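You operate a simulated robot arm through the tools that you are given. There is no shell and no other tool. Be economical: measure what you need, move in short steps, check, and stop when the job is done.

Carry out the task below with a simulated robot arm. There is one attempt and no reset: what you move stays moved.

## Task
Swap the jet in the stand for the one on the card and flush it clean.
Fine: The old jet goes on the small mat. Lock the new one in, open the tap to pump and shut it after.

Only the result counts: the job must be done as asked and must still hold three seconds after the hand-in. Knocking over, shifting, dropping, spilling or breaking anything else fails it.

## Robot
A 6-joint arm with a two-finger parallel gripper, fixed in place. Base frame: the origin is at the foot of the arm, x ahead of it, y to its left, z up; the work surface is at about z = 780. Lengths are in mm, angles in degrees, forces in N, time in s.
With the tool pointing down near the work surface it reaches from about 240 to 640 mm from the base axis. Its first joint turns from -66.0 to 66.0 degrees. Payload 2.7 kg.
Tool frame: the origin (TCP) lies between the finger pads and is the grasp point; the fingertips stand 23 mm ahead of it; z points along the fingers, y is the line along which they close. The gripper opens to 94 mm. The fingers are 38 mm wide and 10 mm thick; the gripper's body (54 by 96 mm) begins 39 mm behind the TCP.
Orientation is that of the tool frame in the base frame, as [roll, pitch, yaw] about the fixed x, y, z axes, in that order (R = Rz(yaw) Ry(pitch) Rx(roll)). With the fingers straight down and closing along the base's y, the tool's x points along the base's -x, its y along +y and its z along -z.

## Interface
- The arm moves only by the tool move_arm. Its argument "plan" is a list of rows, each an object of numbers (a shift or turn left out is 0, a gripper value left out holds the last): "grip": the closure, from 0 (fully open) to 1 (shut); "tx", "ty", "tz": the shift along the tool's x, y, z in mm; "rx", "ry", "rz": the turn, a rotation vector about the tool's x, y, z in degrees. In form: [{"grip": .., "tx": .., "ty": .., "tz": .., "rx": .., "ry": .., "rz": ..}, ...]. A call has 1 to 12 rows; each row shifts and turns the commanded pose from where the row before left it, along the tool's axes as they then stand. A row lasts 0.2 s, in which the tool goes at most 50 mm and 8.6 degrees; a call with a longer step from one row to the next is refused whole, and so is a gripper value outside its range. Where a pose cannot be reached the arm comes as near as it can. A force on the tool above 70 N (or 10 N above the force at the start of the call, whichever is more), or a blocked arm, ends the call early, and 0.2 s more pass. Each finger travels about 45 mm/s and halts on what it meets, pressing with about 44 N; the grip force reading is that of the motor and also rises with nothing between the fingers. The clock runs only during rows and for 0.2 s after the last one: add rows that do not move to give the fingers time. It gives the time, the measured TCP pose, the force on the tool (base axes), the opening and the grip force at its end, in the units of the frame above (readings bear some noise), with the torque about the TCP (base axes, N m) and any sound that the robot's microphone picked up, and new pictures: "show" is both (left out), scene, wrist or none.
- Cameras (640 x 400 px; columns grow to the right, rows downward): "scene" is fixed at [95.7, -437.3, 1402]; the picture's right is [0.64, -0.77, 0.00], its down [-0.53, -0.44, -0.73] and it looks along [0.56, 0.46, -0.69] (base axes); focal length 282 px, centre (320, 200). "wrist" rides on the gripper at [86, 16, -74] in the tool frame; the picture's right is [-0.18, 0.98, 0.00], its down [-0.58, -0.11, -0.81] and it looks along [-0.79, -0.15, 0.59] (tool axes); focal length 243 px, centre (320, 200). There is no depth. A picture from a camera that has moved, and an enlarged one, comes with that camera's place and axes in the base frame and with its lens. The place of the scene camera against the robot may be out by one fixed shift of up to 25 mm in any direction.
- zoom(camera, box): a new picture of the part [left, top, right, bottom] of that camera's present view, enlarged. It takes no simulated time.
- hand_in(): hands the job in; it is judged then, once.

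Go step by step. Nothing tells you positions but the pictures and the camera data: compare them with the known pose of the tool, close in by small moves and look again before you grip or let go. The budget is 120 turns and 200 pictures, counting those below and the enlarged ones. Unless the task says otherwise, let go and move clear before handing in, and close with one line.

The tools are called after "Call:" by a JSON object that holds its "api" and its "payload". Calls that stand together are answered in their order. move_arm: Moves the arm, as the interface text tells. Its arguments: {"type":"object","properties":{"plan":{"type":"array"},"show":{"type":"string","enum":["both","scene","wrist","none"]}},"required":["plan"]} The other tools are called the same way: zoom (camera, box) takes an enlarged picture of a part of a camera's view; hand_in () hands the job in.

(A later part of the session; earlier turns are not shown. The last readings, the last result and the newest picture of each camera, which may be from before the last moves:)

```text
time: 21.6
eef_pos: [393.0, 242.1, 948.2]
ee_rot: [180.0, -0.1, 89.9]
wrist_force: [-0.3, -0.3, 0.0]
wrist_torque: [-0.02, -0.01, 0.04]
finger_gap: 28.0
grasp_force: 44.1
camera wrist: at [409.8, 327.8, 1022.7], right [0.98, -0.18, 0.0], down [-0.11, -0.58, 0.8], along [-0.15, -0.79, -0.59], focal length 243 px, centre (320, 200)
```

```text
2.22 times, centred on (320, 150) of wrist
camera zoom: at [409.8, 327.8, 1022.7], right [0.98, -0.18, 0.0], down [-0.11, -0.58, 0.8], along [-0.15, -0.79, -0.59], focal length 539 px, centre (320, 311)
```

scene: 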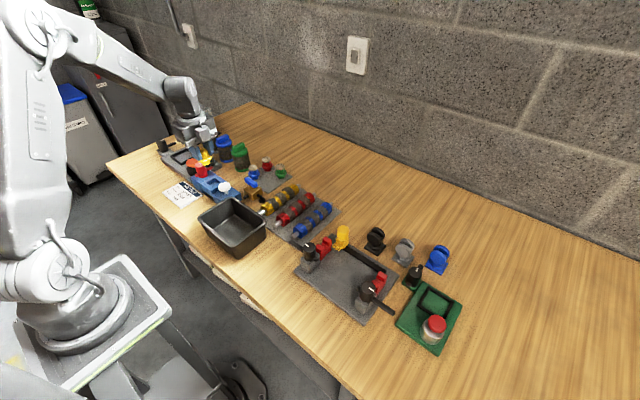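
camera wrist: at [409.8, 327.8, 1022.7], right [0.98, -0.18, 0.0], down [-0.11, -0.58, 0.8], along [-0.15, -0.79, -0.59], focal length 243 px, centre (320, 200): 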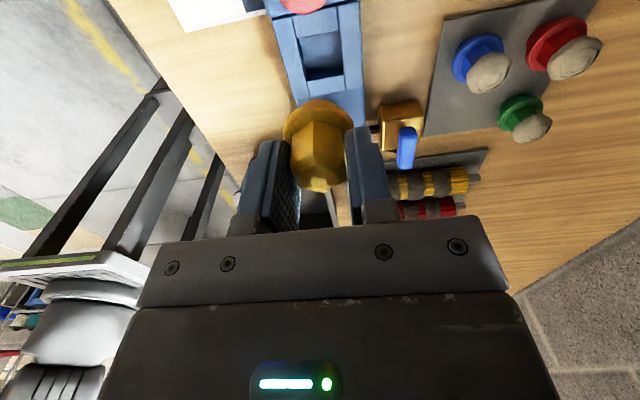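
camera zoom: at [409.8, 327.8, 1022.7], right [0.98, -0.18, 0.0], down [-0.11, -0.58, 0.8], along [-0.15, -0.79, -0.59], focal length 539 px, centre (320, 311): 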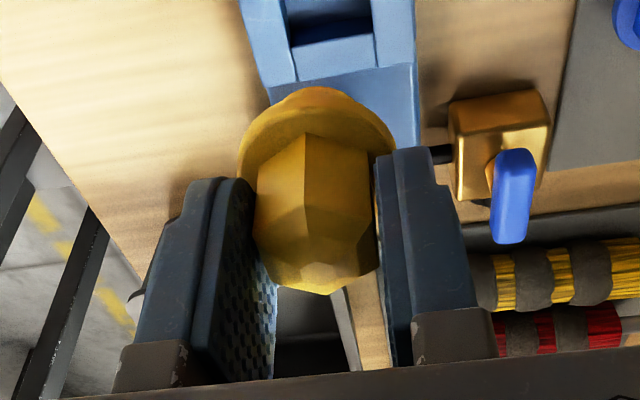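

The stand's seat is a square pocket. I'll carry the yellow jet to the free mat corner at about (527,141).

Call:
{"api": "move_arm", "payload": {"plan": [{"ty": 34, "tx": -26}, {"ty": 34, "tx": -26}, {"ty": 33, "tx": -25}, {"ty": 33, "tx": -24}, {}, {"tz": 20}, {}], "show": "both"}}

Call:
{"api": "zoom", "payload": {"camera": "wrist", "box": [200, 20, 500, 240]}}

Call:
{"api": "zoom", "payload": {"camera": "scene", "box": [215, 130, 305, 200]}}

```text
time: 23.2
eef_pos: [530.0, 141.9, 927.3]
ee_rot: [-180.0, -0.1, 90.0]
wrist_force: [0.4, -0.5, -1.2]
wrist_torque: [0.04, 0.01, 0.0]
finger_gap: 27.4
grasp_force: 44.2
camera wrist: at [547.3, 227.7, 1003.0], right [0.98, -0.18, 0.0], down [-0.11, -0.58, 0.8], along [-0.15, -0.79, -0.59], focal length 243 px, centre (320, 200)
```

scene: 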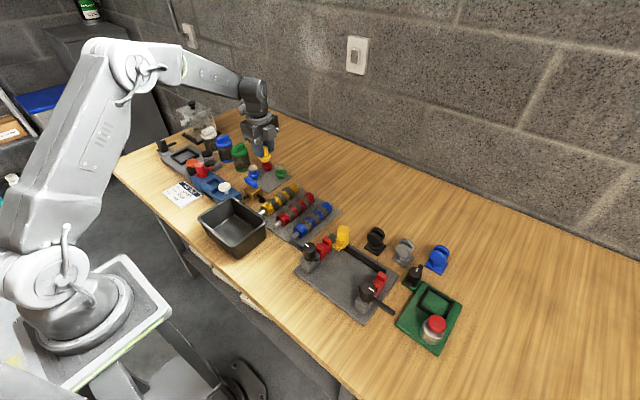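
wrist: 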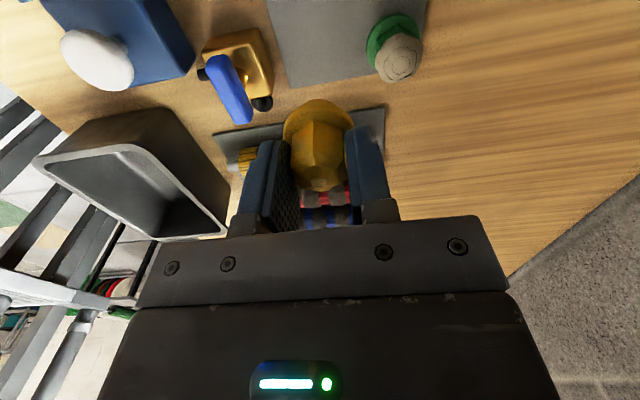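

```text
1.82 times, centred on (350, 130) of wrist
camera zoom: at [547.3, 227.7, 1003.0], right [0.98, -0.18, 0.0], down [-0.11, -0.58, 0.8], along [-0.15, -0.79, -0.59], focal length 441 px, centre (266, 327)
```

zoom: 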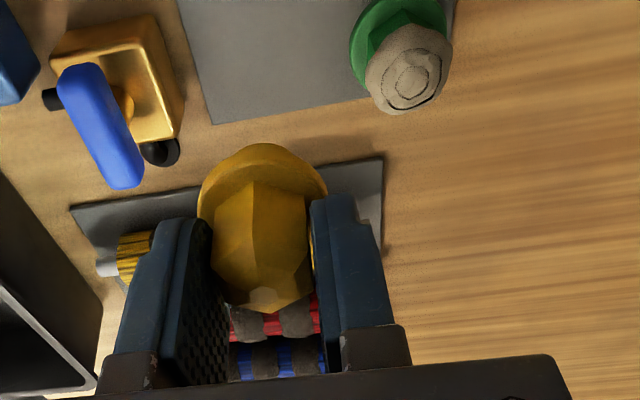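

```text
5.71 times, centred on (260, 165) of scene
camera zoom: at [95.7, -437.3, 1402.0], right [0.64, -0.77, 0.0], down [-0.53, -0.44, -0.73], along [0.56, 0.46, -0.69], focal length 1610 px, centre (663, 400)
```

zoom: 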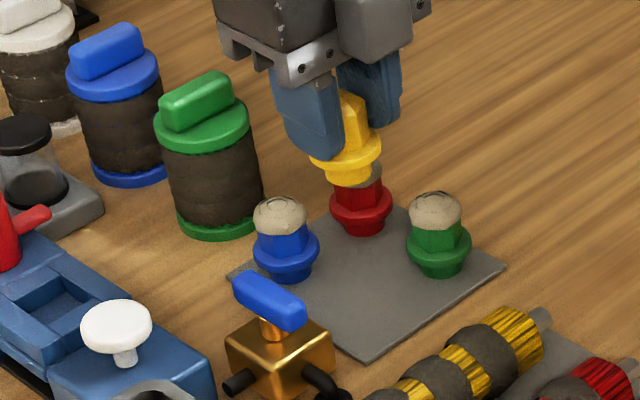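

The spot is clear. Descending toward the mat in stages.

Call:
{"api": "move_arm", "payload": {"plan": [{"ty": -2, "tx": 1, "tz": 30}, {"tz": 30}, {"tz": 15}, {}], "show": "wrist"}}

Call:
{"api": "zoom", "payload": {"camera": "scene", "box": [225, 140, 305, 200]}}

```text
time: 24.2
eef_pos: [527.5, 143.8, 852.5]
ee_rot: [179.8, -0.2, 90.0]
wrist_force: [-0.5, 0.5, 0.3]
wrist_torque: [0.0, 0.03, 0.0]
finger_gap: 27.4
grasp_force: 44.0
camera wrist: at [543.9, 229.1, 927.8], right [0.98, -0.18, 0.0], down [-0.11, -0.58, 0.8], along [-0.15, -0.79, -0.59], focal length 243 px, centre (320, 200)
```

wrist: 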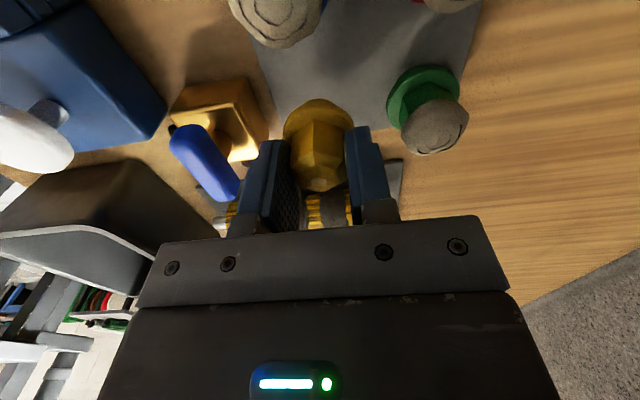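

```text
6.67 times, centred on (265, 170) of scene
camera zoom: at [95.7, -437.3, 1402.0], right [0.64, -0.77, 0.0], down [-0.53, -0.44, -0.73], along [0.56, 0.46, -0.69], focal length 1878 px, centre (687, 400)
```

zoom: 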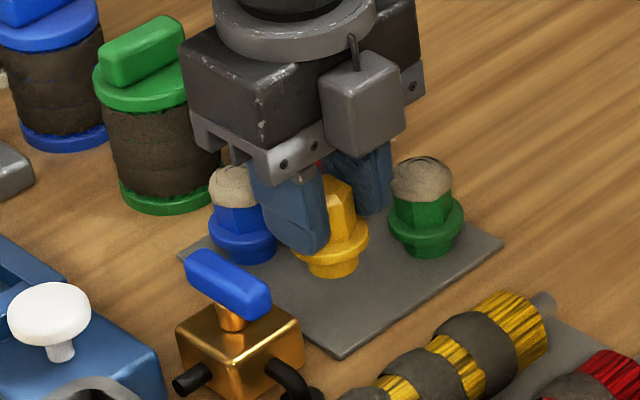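

Call:
{"api": "move_arm", "payload": {"plan": [{"tz": 4}, {"tz": 4}, {"tz": 4}, {}], "show": "none"}}

Call:
{"api": "zoom", "payload": {"camera": "scene", "box": [235, 150, 295, 195]}}

```text
time: 25.2
eef_pos: [526.0, 142.7, 840.6]
ee_rot: [180.0, -0.1, 90.0]
wrist_force: [0.8, 0.1, -0.9]
wrist_torque: [0.01, 0.01, 0.01]
finger_gap: 27.4
grasp_force: 44.1
```

```text
8.89 times, centred on (265, 172) of scene
camera zoom: at [95.7, -437.3, 1402.0], right [0.64, -0.77, 0.0], down [-0.53, -0.44, -0.73], along [0.56, 0.46, -0.69], focal length 2505 px, centre (809, 444)
```

zoom: 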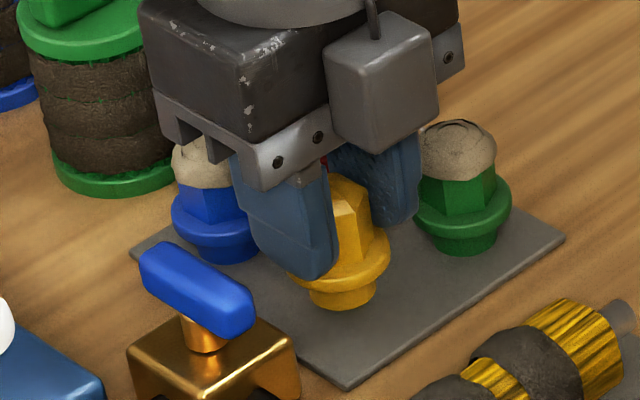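

Call:
{"api": "move_arm", "payload": {"plan": [{"tz": 2}, {"tz": 2}, {"tz": 2}, {}], "show": "none"}}

```text
time: 26.2
eef_pos: [526.6, 142.4, 836.0]
ee_rot: [180.0, -0.1, 90.0]
wrist_force: [-0.4, -0.1, -0.9]
wrist_torque: [0.02, -0.01, 0.02]
finger_gap: 27.5
grasp_force: 43.9
```

Call:
{"api": "move_arm", "payload": {"plan": [{"tz": 2}, {"tz": 2}, {}], "show": "none"}}

Call:
{"api": "zoom", "payload": {"camera": "scene", "box": [235, 150, 295, 195]}}

```text
time: 27.0
eef_pos: [526.8, 143.1, 831.6]
ee_rot: [180.0, -0.1, 90.1]
wrist_force: [-0.3, -1.1, 1.2]
wrist_torque: [-0.04, 0.0, 0.06]
finger_gap: 27.5
grasp_force: 44.0
```

```text
8.89 times, centred on (265, 172) of scene
camera zoom: at [95.6, -437.3, 1402.0], right [0.64, -0.77, 0.0], down [-0.53, -0.44, -0.73], along [0.56, 0.46, -0.69], focal length 2505 px, centre (809, 444)
```

zoom: 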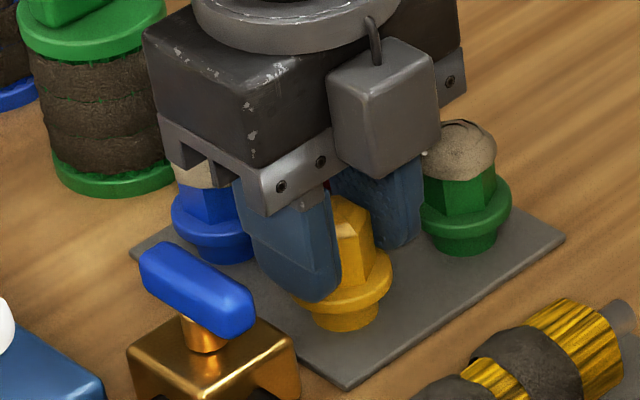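

Call:
{"api": "move_arm", "payload": {"plan": [{"tz": 1.5}, {"tz": 1.5}, {"tz": 1.5}, {}], "show": "none"}}

```text
time: 28.0
eef_pos: [526.5, 142.7, 829.4]
ee_rot: [179.6, -0.2, 90.0]
wrist_force: [-10.8, -1.4, 32.5]
wrist_torque: [-0.08, 0.58, -0.01]
finger_gap: 27.6
grasp_force: 44.5
```

Contact with the mat at TCP z≈829.5. I'll ease up 1.5 mm, open and rise.

Call:
{"api": "move_arm", "payload": {"plan": [{"tz": -1.8}, {}, {"grip": 0.5}, {"grip": 0.5}, {}, {"tz": -15}, {"tz": -35}, {"tz": -40}, {}], "show": "both"}}

Call:
{"api": "zoom", "payload": {"camera": "wrist", "box": [220, 20, 460, 240]}}

Call:
{"api": "zoom", "payload": {"camera": "scene", "box": [235, 150, 295, 195]}}

```text
time: 30.0
eef_pos: [527.7, 141.7, 918.8]
ee_rot: [-180.0, -0.2, 90.0]
wrist_force: [0.2, -0.6, -0.1]
wrist_torque: [-0.01, 0.01, 0.02]
finger_gap: 47.0
grasp_force: 0.1
camera wrist: at [544.3, 228.3, 993.0], right [0.98, -0.18, 0.0], down [-0.11, -0.58, 0.8], along [-0.15, -0.79, -0.59], focal length 243 px, centre (320, 200)
```

scene: 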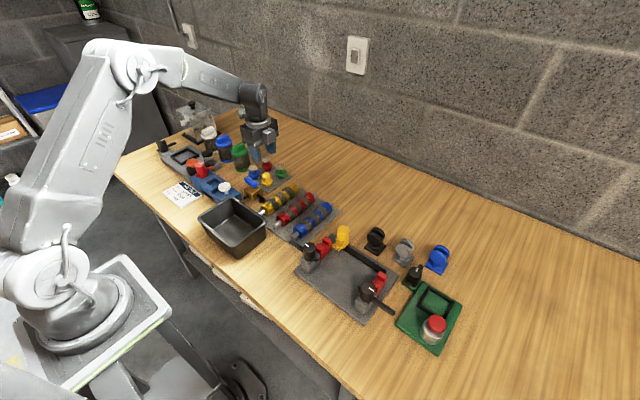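
wrist: 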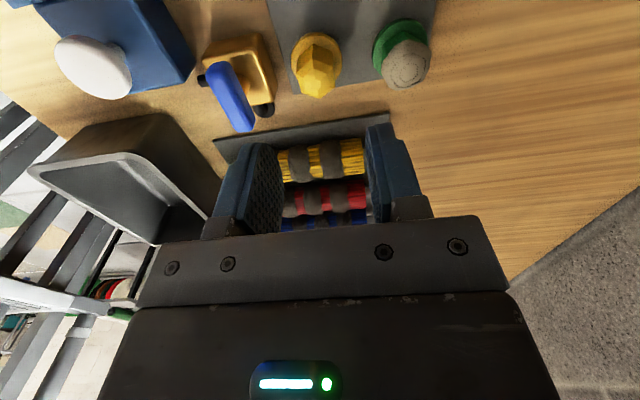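

```text
1.82 times, centred on (340, 130) of wrist
camera zoom: at [544.3, 228.3, 993.0], right [0.98, -0.18, 0.0], down [-0.11, -0.58, 0.8], along [-0.15, -0.79, -0.59], focal length 441 px, centre (284, 327)
```

zoom: 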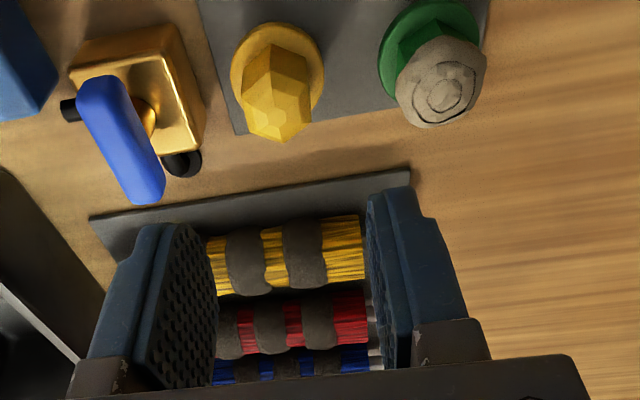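

```text
8.89 times, centred on (265, 172) of scene
camera zoom: at [95.7, -437.3, 1402.0], right [0.64, -0.77, 0.0], down [-0.53, -0.44, -0.73], along [0.56, 0.46, -0.69], focal length 2505 px, centre (809, 444)
```

zoom: 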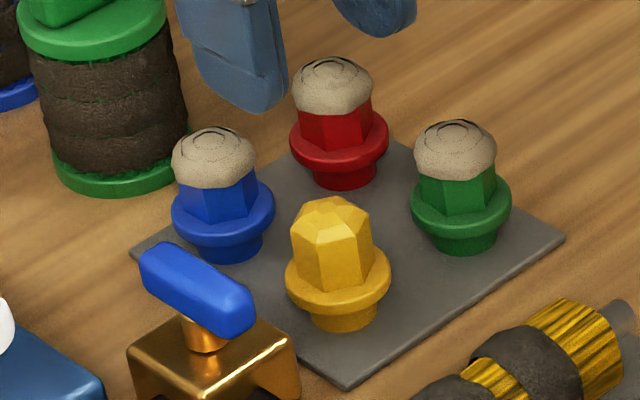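

The yellow jet stands on the mat. Next is the green one at about (588,142); I'll check its hex orientation.

Call:
{"api": "zoom", "payload": {"camera": "scene", "box": [258, 158, 288, 182]}}

Call:
{"api": "move_arm", "payload": {"plan": [{"ty": 30}, {"ty": 31}, {}], "show": "wrist"}}

Call:
{"api": "zoom", "payload": {"camera": "wrist", "box": [220, 0, 420, 180]}}

```text
16.00 times, centred on (273, 170) of scene
camera zoom: at [95.7, -437.3, 1402.0], right [0.64, -0.77, 0.0], down [-0.53, -0.44, -0.73], along [0.56, 0.46, -0.69], focal length 4508 px, centre (1072, 680)
```

zoom: 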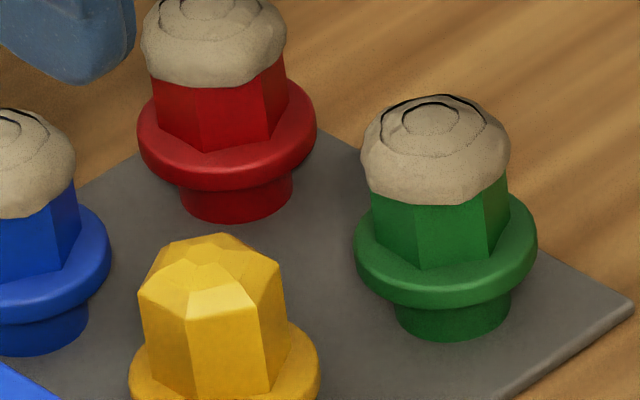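

```text
time: 30.8
eef_pos: [586.5, 140.1, 916.1]
ee_rot: [180.0, -0.1, 90.0]
wrist_force: [0.0, -0.3, 0.2]
wrist_torque: [0.01, -0.01, -0.01]
finger_gap: 47.0
grasp_force: 0.0
camera wrist: at [603.1, 226.8, 991.9], right [0.98, -0.18, 0.0], down [-0.11, -0.58, 0.8], along [-0.15, -0.79, -0.59], focal length 243 px, centre (320, 200)
```

wrist: 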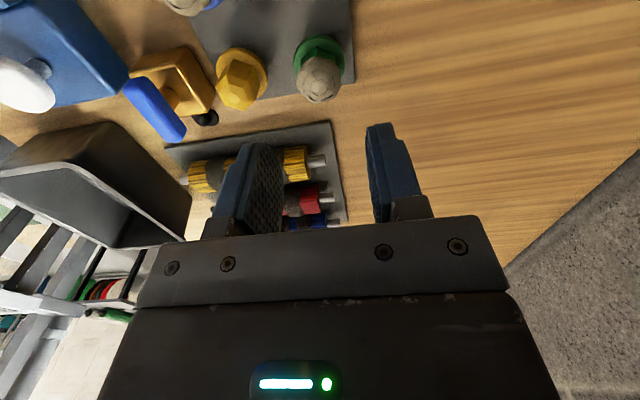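

```text
2.22 times, centred on (320, 90) of wrist
camera zoom: at [603.1, 226.8, 991.9], right [0.98, -0.18, 0.0], down [-0.11, -0.58, 0.8], along [-0.15, -0.79, -0.59], focal length 539 px, centre (320, 444)
```

zoom: 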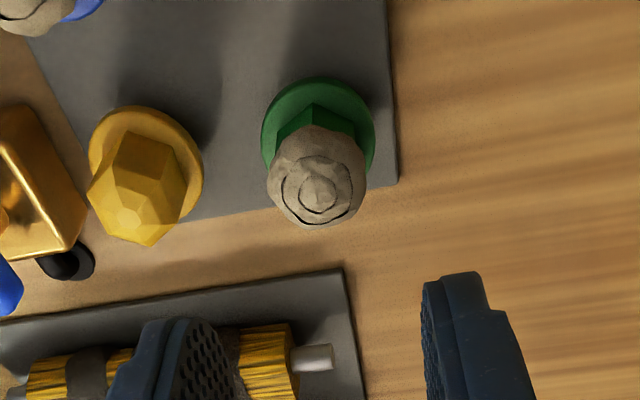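

The green hex has the same orientation. Descending over it at (588,142).

Call:
{"api": "move_arm", "payload": {"plan": [{"ty": 1.2, "tx": 1.5, "grip": 0.53}, {"tz": 30}, {"tz": 25}, {}], "show": "both"}}

Call:
{"api": "zoom", "payload": {"camera": "wrist", "box": [220, 50, 420, 240]}}

Call:
{"api": "zoom", "payload": {"camera": "scene", "box": [245, 140, 305, 190]}}

```text
time: 31.8
eef_pos: [588.2, 144.5, 863.9]
ee_rot: [180.0, -0.1, 89.9]
wrist_force: [0.4, -0.1, 0.4]
wrist_torque: [-0.01, 0.01, 0.01]
finger_gap: 44.3
grasp_force: 0.0
camera wrist: at [604.0, 229.7, 937.6], right [0.98, -0.18, 0.0], down [-0.11, -0.58, 0.8], along [-0.15, -0.79, -0.59], focal length 243 px, centre (320, 200)
```

scene: 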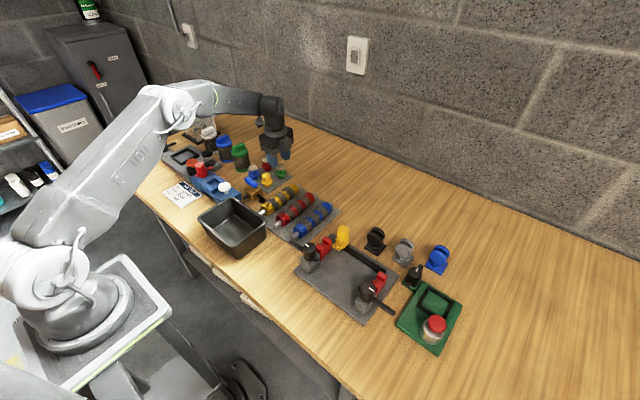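
wrist: 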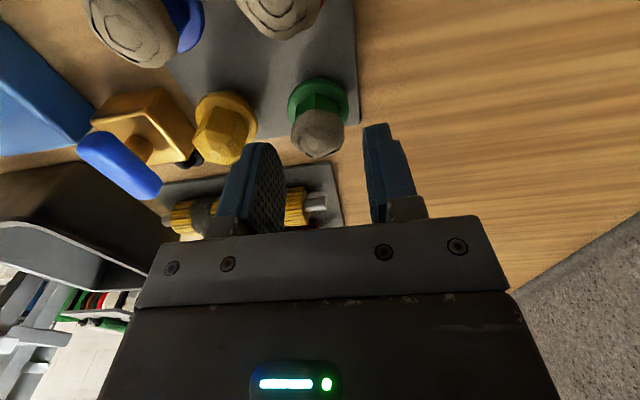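

```text
2.11 times, centred on (320, 145) of wrist
camera zoom: at [604.0, 229.7, 937.6], right [0.98, -0.18, 0.0], down [-0.11, -0.58, 0.8], along [-0.15, -0.79, -0.59], focal length 511 px, centre (320, 316)
```

zoom: 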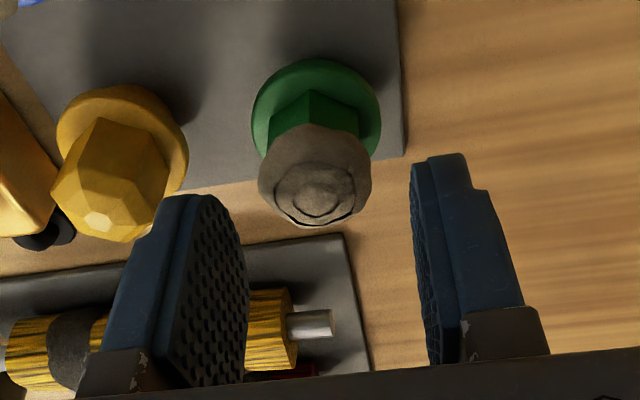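

```text
8.00 times, centred on (275, 165) of scene
camera zoom: at [95.7, -437.3, 1402.0], right [0.64, -0.77, 0.0], down [-0.53, -0.44, -0.73], along [0.56, 0.46, -0.69], focal length 2254 px, centre (680, 480)
```

zoom: 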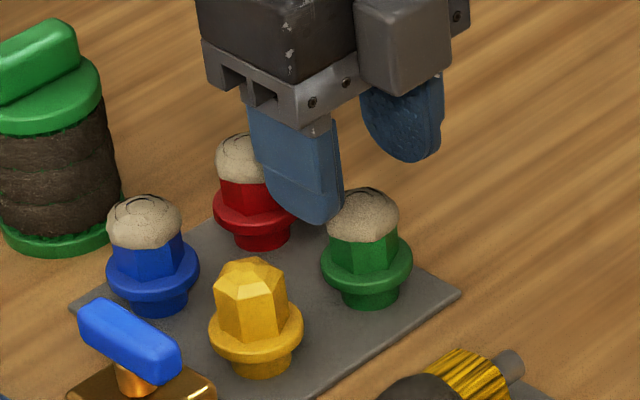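

Call:
{"api": "move_arm", "payload": {"plan": [{"tx": -1.5, "tz": 15}, {"tz": 10}, {}], "show": "wrist"}}

Call:
{"api": "zoom", "payload": {"camera": "wrist", "box": [220, 50, 420, 240]}}

Call:
{"api": "zoom", "payload": {"camera": "scene", "box": [250, 145, 300, 185]}}

```text
time: 32.6
eef_pos: [588.0, 143.6, 840.1]
ee_rot: [180.0, -0.2, 90.0]
wrist_force: [-0.6, 0.0, -0.9]
wrist_torque: [0.03, 0.03, 0.0]
finger_gap: 44.2
grasp_force: 0.0
camera wrist: at [604.5, 228.5, 913.9], right [0.98, -0.18, 0.0], down [-0.11, -0.58, 0.8], along [-0.15, -0.79, -0.59], focal length 243 px, centre (320, 200)
```

wrist: 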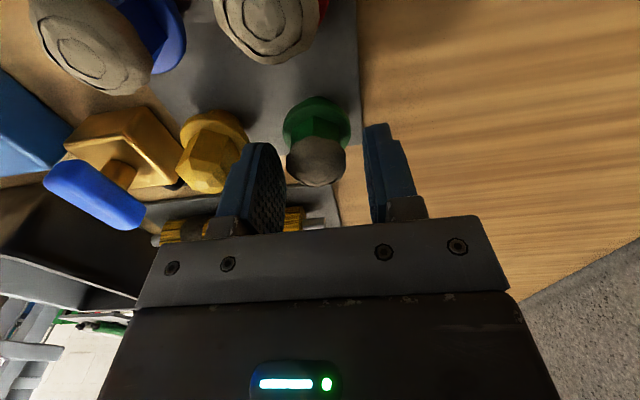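

```text
2.11 times, centred on (320, 145) of wrist
camera zoom: at [604.5, 228.5, 913.9], right [0.98, -0.18, 0.0], down [-0.11, -0.58, 0.8], along [-0.15, -0.79, -0.59], focal length 511 px, centre (320, 316)
```

zoom: 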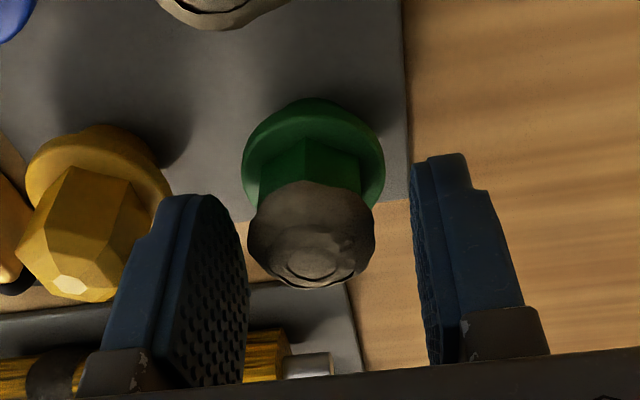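

```text
10.00 times, centred on (275, 165) of scene
camera zoom: at [95.7, -437.3, 1402.0], right [0.64, -0.77, 0.0], down [-0.53, -0.44, -0.73], along [0.56, 0.46, -0.69], focal length 2818 px, centre (770, 550)
```

zoom: 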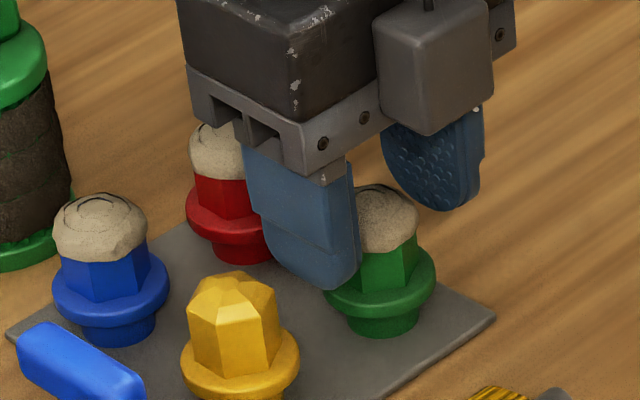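

Call:
{"api": "move_arm", "payload": {"plan": [{"ty": -1.5, "tz": 6}, {"tz": 5}, {}, {"grip": 1}, {"grip": 1}, {"grip": 1}, {"grip": 1}], "show": "wrist"}}

Call:
{"api": "zoom", "payload": {"camera": "wrist", "box": [220, 50, 420, 240]}}

Call:
{"api": "zoom", "payload": {"camera": "scene", "box": [250, 145, 300, 185]}}

```text
time: 34.2
eef_pos: [586.0, 143.4, 828.3]
ee_rot: [180.0, -0.1, 90.0]
wrist_force: [1.6, -0.5, 0.6]
wrist_torque: [-0.03, 0.02, -0.01]
finger_gap: 27.6
grasp_force: 44.6
camera wrist: at [603.1, 228.6, 903.6], right [0.98, -0.18, 0.0], down [-0.11, -0.58, 0.8], along [-0.15, -0.79, -0.59], focal length 243 px, centre (320, 200)
```

wrist: 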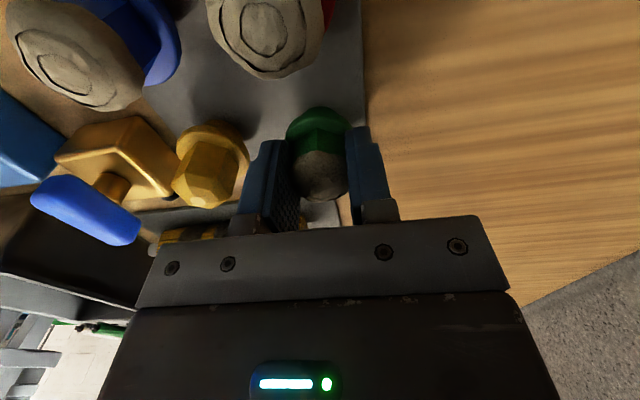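

```text
2.11 times, centred on (320, 145) of wrist
camera zoom: at [603.1, 228.6, 903.6], right [0.98, -0.18, 0.0], down [-0.11, -0.58, 0.8], along [-0.15, -0.79, -0.59], focal length 511 px, centre (320, 316)
```

zoom: 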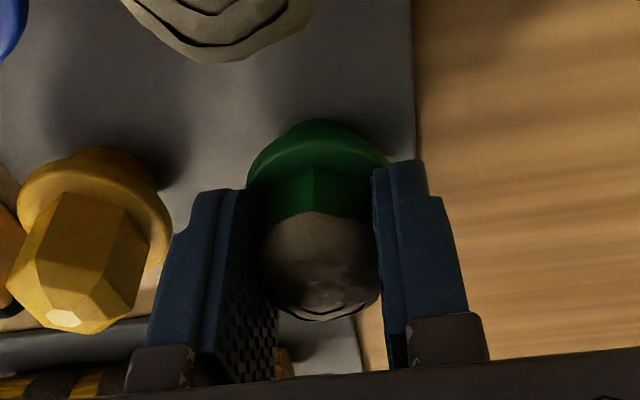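

```text
10.00 times, centred on (275, 165) of scene
camera zoom: at [95.7, -437.3, 1402.0], right [0.64, -0.77, 0.0], down [-0.53, -0.44, -0.73], along [0.56, 0.46, -0.69], focal length 2818 px, centre (770, 550)
```

zoom: 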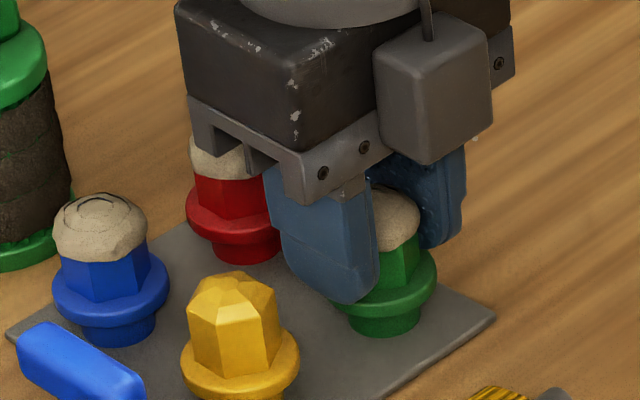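

The green hex is held (27.6 mm). Lifting it.

Call:
{"api": "move_arm", "payload": {"plan": [{"tz": -10}, {"tz": -30}, {"tz": -40}, {"tz": -40}, {}], "show": "both"}}

Call:
{"api": "zoom", "payload": {"camera": "wrist", "box": [230, 60, 410, 240]}}

Call:
{"api": "zoom", "payload": {"camera": "scene", "box": [235, 130, 305, 190]}}

```text
time: 35.4
eef_pos: [585.9, 143.7, 950.6]
ee_rot: [179.9, -0.1, 90.0]
wrist_force: [0.0, -0.4, -0.2]
wrist_torque: [-0.04, 0.01, 0.03]
finger_gap: 27.4
grasp_force: 43.8
camera wrist: at [603.3, 229.4, 1024.6], right [0.98, -0.18, 0.0], down [-0.11, -0.58, 0.8], along [-0.15, -0.79, -0.59], focal length 243 px, centre (320, 200)
```

scene: 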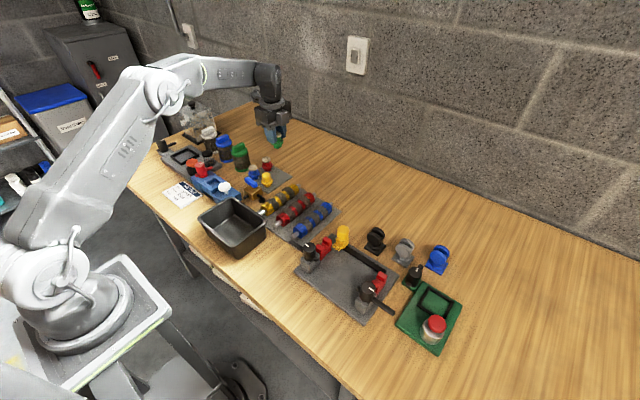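
wrist: 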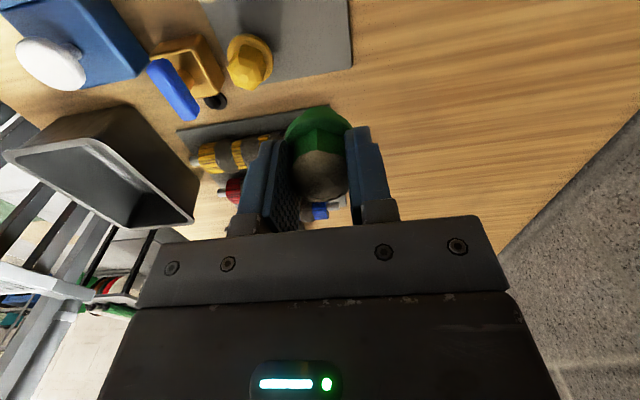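

```text
2.22 times, centred on (320, 150) of wrist
camera zoom: at [603.3, 229.4, 1024.6], right [0.98, -0.18, 0.0], down [-0.11, -0.58, 0.8], along [-0.15, -0.79, -0.59], focal length 539 px, centre (320, 311)
```

zoom: 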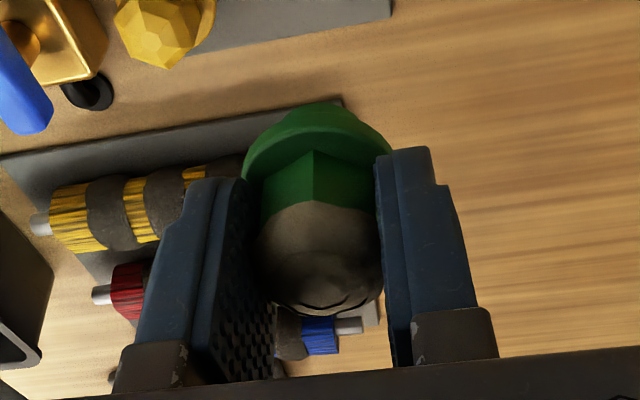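

```text
6.67 times, centred on (270, 160) of scene
camera zoom: at [95.7, -437.3, 1402.0], right [0.64, -0.77, 0.0], down [-0.53, -0.44, -0.73], along [0.56, 0.46, -0.69], focal length 1878 px, centre (653, 467)
```

zoom: 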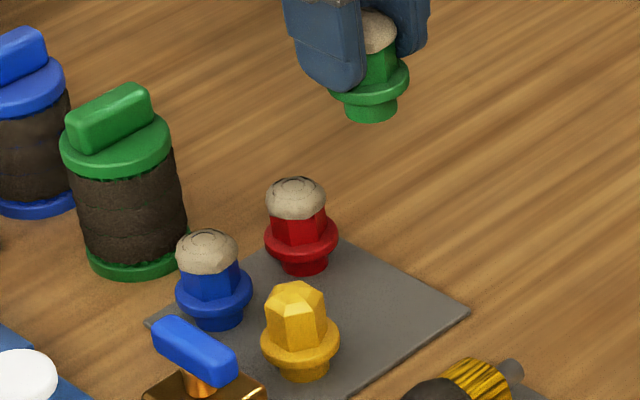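

Carrying the green jet back over the stand, x first and then y, staying high.

Call:
{"api": "move_arm", "payload": {"plan": [{"ty": -45, "tz": -10}, {"ty": -48}, {"ty": -48}, {"ty": -50}, {"tx": 35}, {"tx": 35}, {"tx": 32}, {}], "show": "both"}}

Call:
{"api": "zoom", "payload": {"camera": "wrist", "box": [230, 0, 410, 180]}}

Call:
{"api": "zoom", "payload": {"camera": "scene", "box": [190, 135, 250, 190]}}

```text
time: 37.2
eef_pos: [397.7, 242.3, 957.1]
ee_rot: [180.0, 0.0, 90.0]
wrist_force: [0.2, -0.9, -1.4]
wrist_torque: [-0.01, 0.03, 0.01]
finger_gap: 27.3
grasp_force: 44.3
camera wrist: at [414.4, 328.0, 1031.5], right [0.98, -0.18, 0.0], down [-0.11, -0.58, 0.8], along [-0.15, -0.79, -0.59], focal length 243 px, centre (320, 200)
```

scene: 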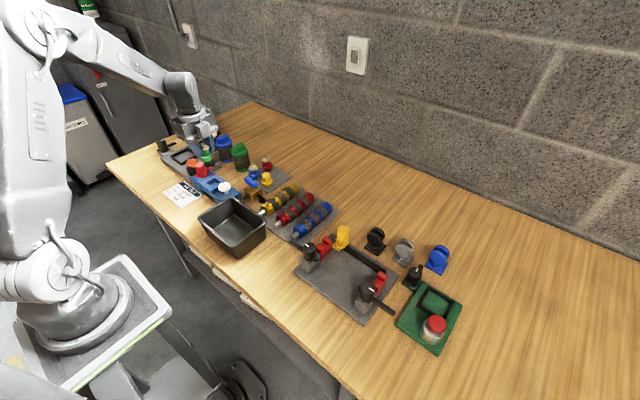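
wrist: 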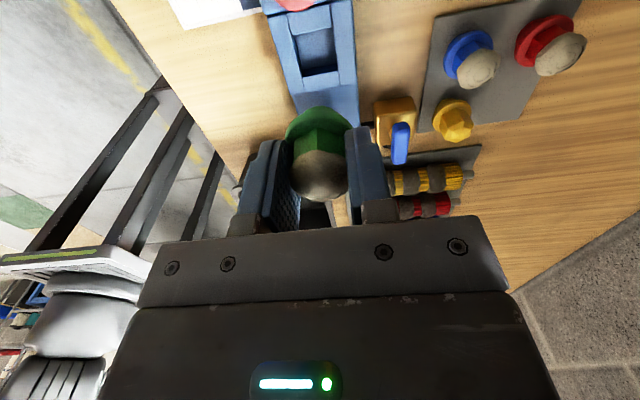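

```text
2.22 times, centred on (320, 90) of wrist
camera zoom: at [414.4, 328.0, 1031.5], right [0.98, -0.18, 0.0], down [-0.11, -0.58, 0.8], along [-0.15, -0.79, -0.59], focal length 539 px, centre (320, 444)
```

zoom: 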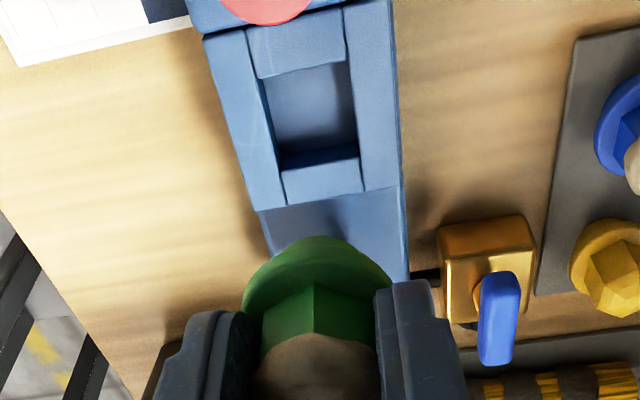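

```text
7.27 times, centred on (220, 162) of scene
camera zoom: at [95.7, -437.3, 1402.0], right [0.64, -0.77, 0.0], down [-0.53, -0.44, -0.73], along [0.56, 0.46, -0.69], focal length 2049 px, centre (1047, 473)
```

zoom: 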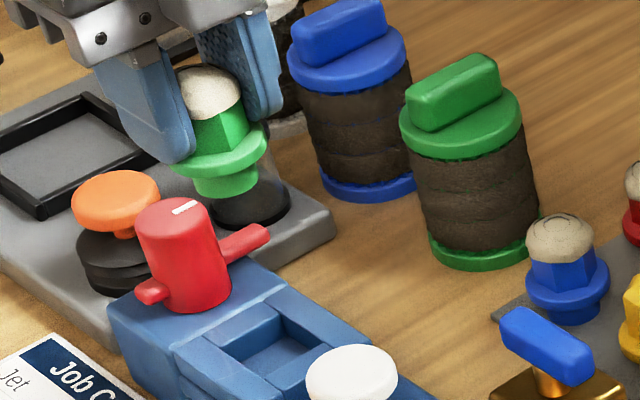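

The pocket is about 32 mm square, centred near (395.5,246). I'll shift a little in +y, lower to just above it and compare.

Call:
{"api": "move_arm", "payload": {"plan": [{"tx": 5, "ty": -1, "tz": 25}, {"tz": 25}, {"tz": 12}, {}, {}], "show": "both"}}

Call:
{"api": "zoom", "payload": {"camera": "wrist", "box": [230, 0, 410, 180]}}

Call:
{"api": "zoom", "payload": {"camera": "scene", "box": [190, 145, 240, 190]}}

```text
time: 38.4
eef_pos: [395.4, 247.5, 895.7]
ee_rot: [-180.0, -0.1, 90.0]
wrist_force: [-1.1, 0.5, -1.6]
wrist_torque: [0.01, 0.03, 0.0]
finger_gap: 27.5
grasp_force: 43.9
camera wrist: at [411.4, 334.2, 969.9], right [0.98, -0.18, 0.0], down [-0.11, -0.58, 0.8], along [-0.15, -0.79, -0.59], focal length 243 px, centre (320, 200)
```

scene: 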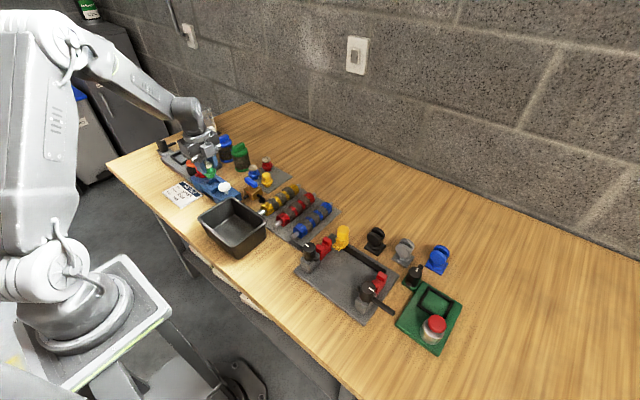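
wrist: 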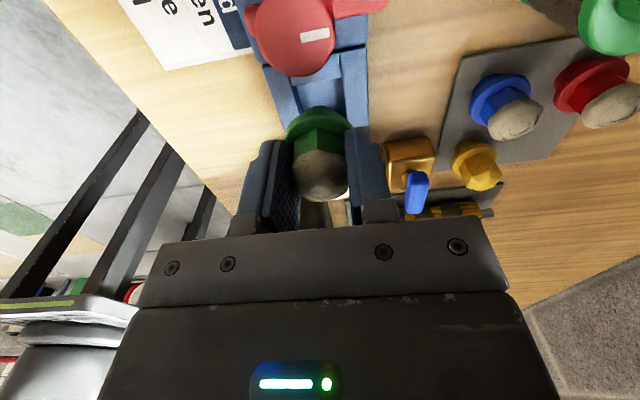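

```text
2.22 times, centred on (320, 90) of wrist
camera zoom: at [411.4, 334.2, 969.9], right [0.98, -0.18, 0.0], down [-0.11, -0.58, 0.8], along [-0.15, -0.79, -0.59], focal length 539 px, centre (320, 444)
```

zoom: 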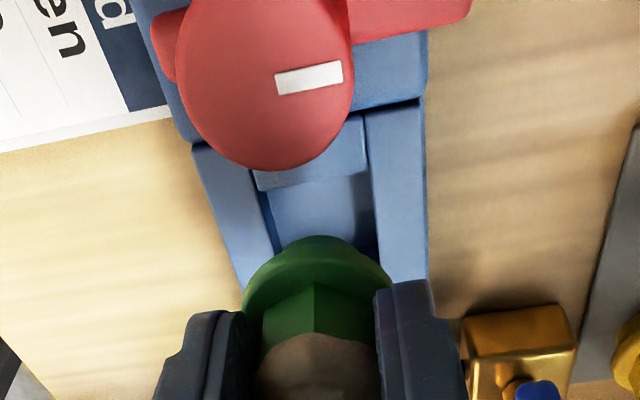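

```text
8.89 times, centred on (215, 168) of scene
camera zoom: at [95.7, -437.3, 1402.0], right [0.64, -0.77, 0.0], down [-0.53, -0.44, -0.73], along [0.56, 0.46, -0.69], focal length 2505 px, centre (1253, 489)
```

zoom: 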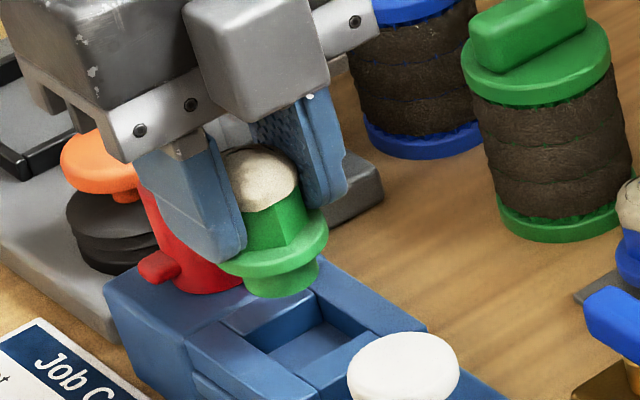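

Alignment looks right in both views. Lowering the stem into the pocket slowly.

Call:
{"api": "move_arm", "payload": {"plan": [{"tz": 12}, {"tz": 11}, {}, {}], "show": "wrist"}}

Call:
{"api": "zoom", "payload": {"camera": "scene", "box": [195, 155, 235, 190]}}

Call:
{"api": "zoom", "payload": {"camera": "wrist", "box": [250, 20, 390, 160]}}

```text
time: 39.4
eef_pos: [393.8, 250.4, 871.7]
ee_rot: [-180.0, -0.1, 90.0]
wrist_force: [0.5, 0.5, -0.2]
wrist_torque: [0.01, 0.01, 0.02]
finger_gap: 27.4
grasp_force: 43.6
camera wrist: at [410.5, 335.4, 946.3], right [0.98, -0.18, 0.0], down [-0.11, -0.58, 0.8], along [-0.15, -0.79, -0.59], focal length 243 px, centre (320, 200)
```

wrist: 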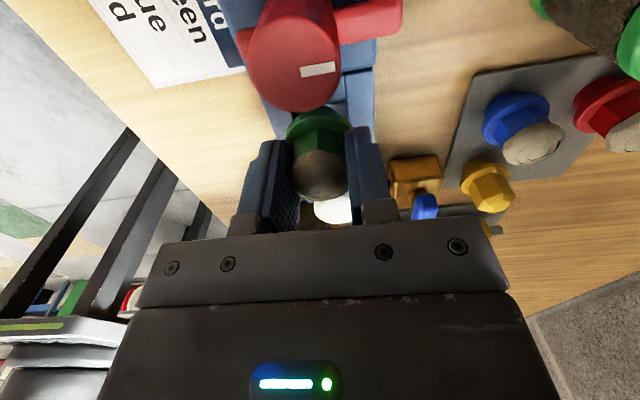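

```text
11.43 times, centred on (215, 172) of scene
camera zoom: at [95.7, -437.3, 1402.0], right [0.64, -0.77, 0.0], down [-0.53, -0.44, -0.73], along [0.56, 0.46, -0.69], focal length 3220 px, centre (1520, 514)
```

zoom: 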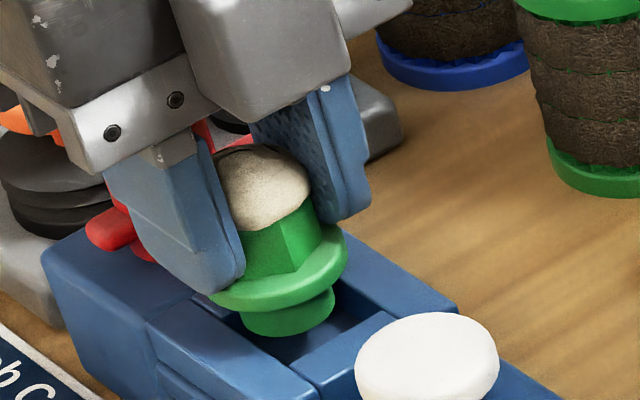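

```text
2.86 times, centred on (320, 90) of wrist
camera zoom: at [410.5, 335.4, 946.3], right [0.98, -0.18, 0.0], down [-0.11, -0.58, 0.8], along [-0.15, -0.79, -0.59], focal length 693 px, centre (320, 514)
```

zoom: 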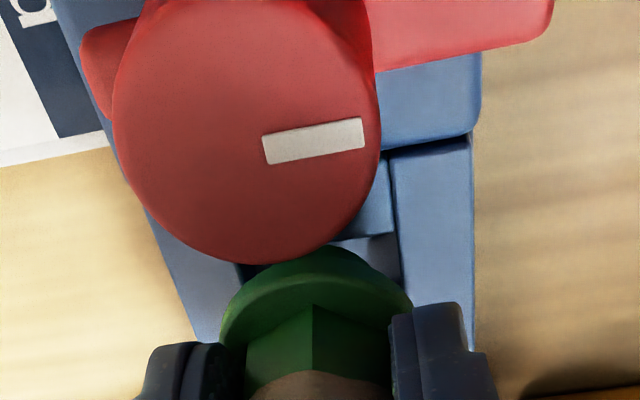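

Call:
{"api": "zoom", "payload": {"camera": "scene", "box": [205, 168, 230, 190]}}

```text
16.00 times, centred on (218, 179) of scene
camera zoom: at [95.7, -437.3, 1402.0], right [0.64, -0.77, 0.0], down [-0.53, -0.44, -0.73], along [0.56, 0.46, -0.69], focal length 4508 px, centre (1960, 536)
```

zoom: 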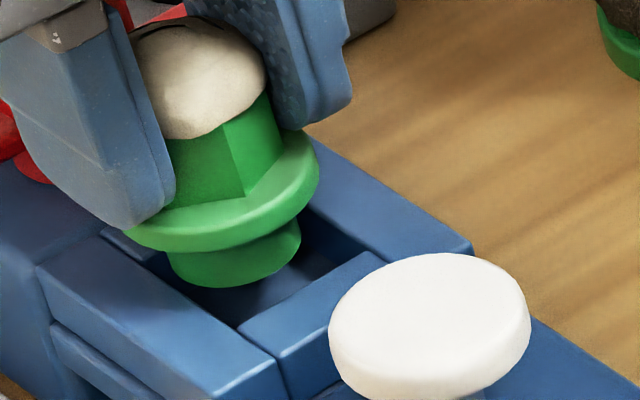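

The stem looks a few mm too far toward +y and slightly toward −x. I'll correct and check again.

Call:
{"api": "move_arm", "payload": {"plan": [{"tx": -3, "ty": 1.5}, {}, {}], "show": "none"}}

Call:
{"api": "zoom", "payload": {"camera": "scene", "box": [205, 168, 230, 190]}}

Call:
{"api": "zoom", "payload": {"camera": "wrist", "box": [250, 20, 390, 160]}}

```text
time: 40.2
eef_pos: [396.1, 245.9, 872.1]
ee_rot: [180.0, -0.2, 90.0]
wrist_force: [0.6, 0.2, -0.5]
wrist_torque: [-0.01, 0.0, -0.02]
finger_gap: 27.6
grasp_force: 43.8
```

```text
16.00 times, centred on (218, 179) of scene
camera zoom: at [95.7, -437.3, 1402.0], right [0.64, -0.77, 0.0], down [-0.53, -0.44, -0.73], along [0.56, 0.46, -0.69], focal length 4508 px, centre (1960, 536)
```

zoom: 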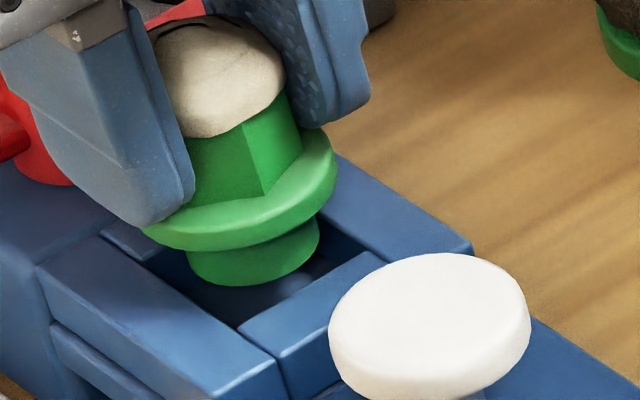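

```text
2.86 times, centred on (320, 90) of wrist
camera zoom: at [412.7, 332.2, 947.0], right [0.98, -0.18, 0.0], down [-0.11, -0.58, 0.8], along [-0.15, -0.79, -0.59], focal length 693 px, centre (320, 514)
```

zoom: 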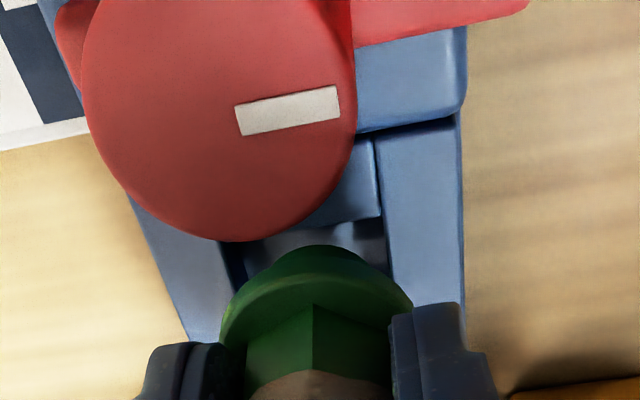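

Now centred within about 1–2 mm. Lowering gently while watching the force.

Call:
{"api": "move_arm", "payload": {"plan": [{"tz": 3}, {"tz": 3}, {"tz": 2}, {}], "show": "none"}}

Call:
{"api": "zoom", "payload": {"camera": "scene", "box": [205, 168, 230, 190]}}

```text
time: 41.2
eef_pos: [395.5, 246.8, 864.7]
ee_rot: [-180.0, 0.0, 89.9]
wrist_force: [0.3, 0.0, -0.7]
wrist_torque: [-0.03, -0.02, -0.04]
finger_gap: 27.4
grasp_force: 43.3
```

```text
16.00 times, centred on (218, 179) of scene
camera zoom: at [95.7, -437.3, 1402.0], right [0.64, -0.77, 0.0], down [-0.53, -0.44, -0.73], along [0.56, 0.46, -0.69], focal length 4508 px, centre (1960, 536)
```

zoom: 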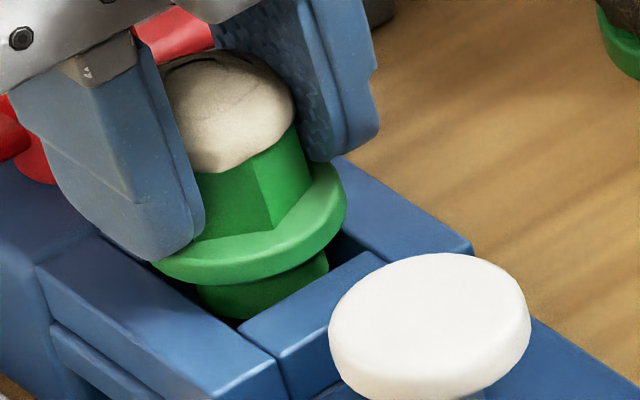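

The stem is entering without any force. Continuing.

Call:
{"api": "move_arm", "payload": {"plan": [{"tz": 2}, {"tz": 2}, {"tz": 2}, {}], "show": "none"}}

Call:
{"api": "zoom", "payload": {"camera": "scene", "box": [205, 168, 230, 190]}}

```text
time: 42.2
eef_pos: [396.2, 245.3, 858.8]
ee_rot: [-180.0, 0.0, 90.0]
wrist_force: [-0.3, 0.2, -0.3]
wrist_torque: [-0.02, 0.0, -0.02]
finger_gap: 27.6
grasp_force: 43.9
```

```text
16.00 times, centred on (218, 179) of scene
camera zoom: at [95.7, -437.3, 1402.0], right [0.64, -0.77, 0.0], down [-0.53, -0.44, -0.73], along [0.56, 0.46, -0.69], focal length 4508 px, centre (1960, 536)
```

zoom: 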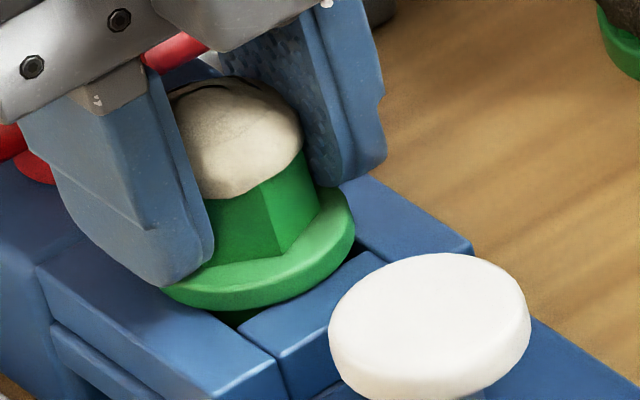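

Call:
{"api": "move_arm", "payload": {"plan": [{"tz": 1.2}, {"tz": 1.2}, {"tz": 1.2}, {}], "show": "wrist"}}

Call:
{"api": "zoom", "payload": {"camera": "scene", "box": [205, 168, 230, 190]}}

```text
time: 43.2
eef_pos: [396.8, 247.8, 856.7]
ee_rot: [179.7, -0.4, 90.0]
wrist_force: [-0.7, -1.6, 21.1]
wrist_torque: [-0.12, 0.24, 0.09]
finger_gap: 27.6
grasp_force: 43.6
camera wrist: at [412.8, 332.5, 930.6], right [0.98, -0.18, 0.0], down [-0.11, -0.59, 0.8], along [-0.15, -0.79, -0.6], focal length 243 px, centre (320, 200)
```

wrist: 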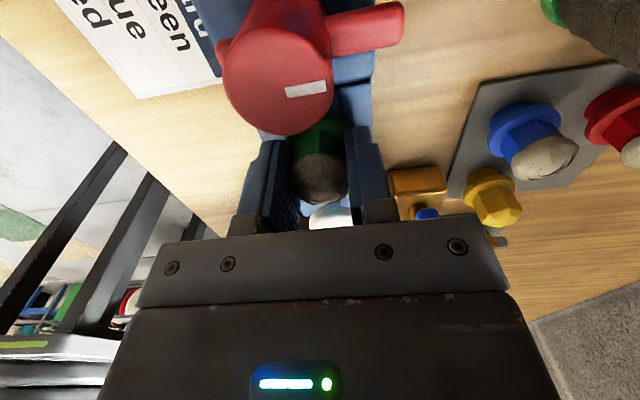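

```text
16.00 times, centred on (218, 179) of scene
camera zoom: at [95.4, -437.5, 1401.9], right [0.64, -0.77, 0.0], down [-0.53, -0.44, -0.73], along [0.56, 0.46, -0.69], focal length 4508 px, centre (1960, 536)
```

zoom: 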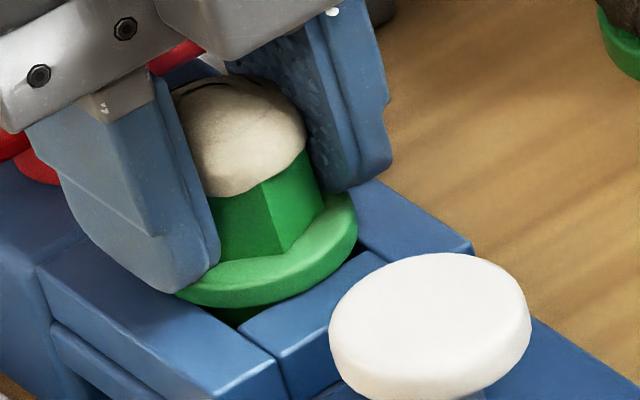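

Contact at the predicted seated height. Releasing gently and rising to inspect.

Call:
{"api": "move_arm", "payload": {"plan": [{"tz": -1}, {}, {"grip": 0.5}, {"grip": 0.5}, {}, {"tz": -15}, {"tz": -35}, {"tz": -40}, {}], "show": "wrist"}}

Call:
{"api": "zoom", "payload": {"camera": "scene", "box": [190, 160, 240, 200]}}

Call:
{"api": "zoom", "payload": {"camera": "wrist", "box": [240, 0, 400, 140]}}

```text
time: 45.2
eef_pos: [395.5, 246.1, 945.1]
ee_rot: [-180.0, -0.1, 89.9]
wrist_force: [-0.1, -0.4, 0.1]
wrist_torque: [0.0, 0.04, 0.0]
finger_gap: 47.0
grasp_force: 0.0
camera wrist: at [412.7, 332.0, 1020.6], right [0.98, -0.18, 0.0], down [-0.11, -0.58, 0.8], along [-0.15, -0.79, -0.59], focal length 243 px, centre (320, 200)
```

wrist: 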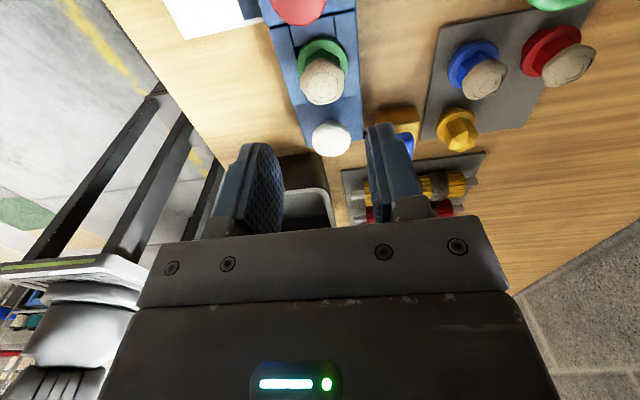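

```text
10.00 times, centred on (215, 180) of scene
camera zoom: at [95.7, -437.3, 1402.0], right [0.64, -0.77, 0.0], down [-0.53, -0.44, -0.73], along [0.56, 0.46, -0.69], focal length 2818 px, centre (1370, 400)
```

zoom: 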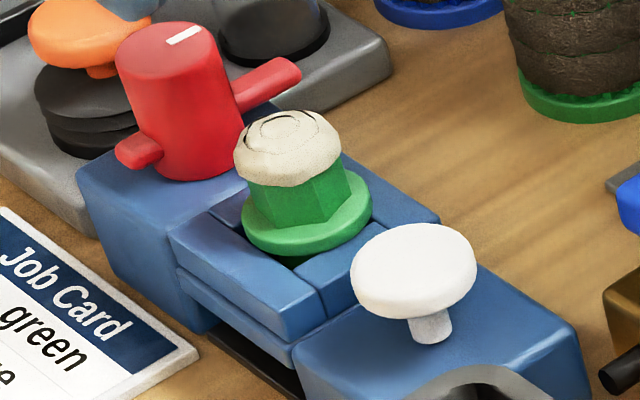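

```text
2.86 times, centred on (320, 70) of wrist
camera zoom: at [412.7, 332.0, 1020.6], right [0.98, -0.18, 0.0], down [-0.11, -0.58, 0.8], along [-0.15, -0.79, -0.59], focal length 693 px, centre (320, 571)
```

zoom: 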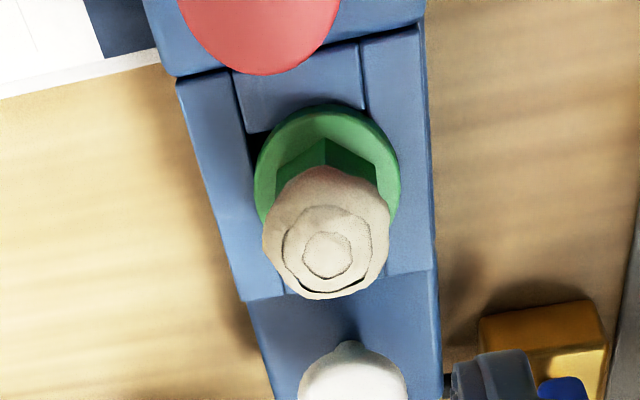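

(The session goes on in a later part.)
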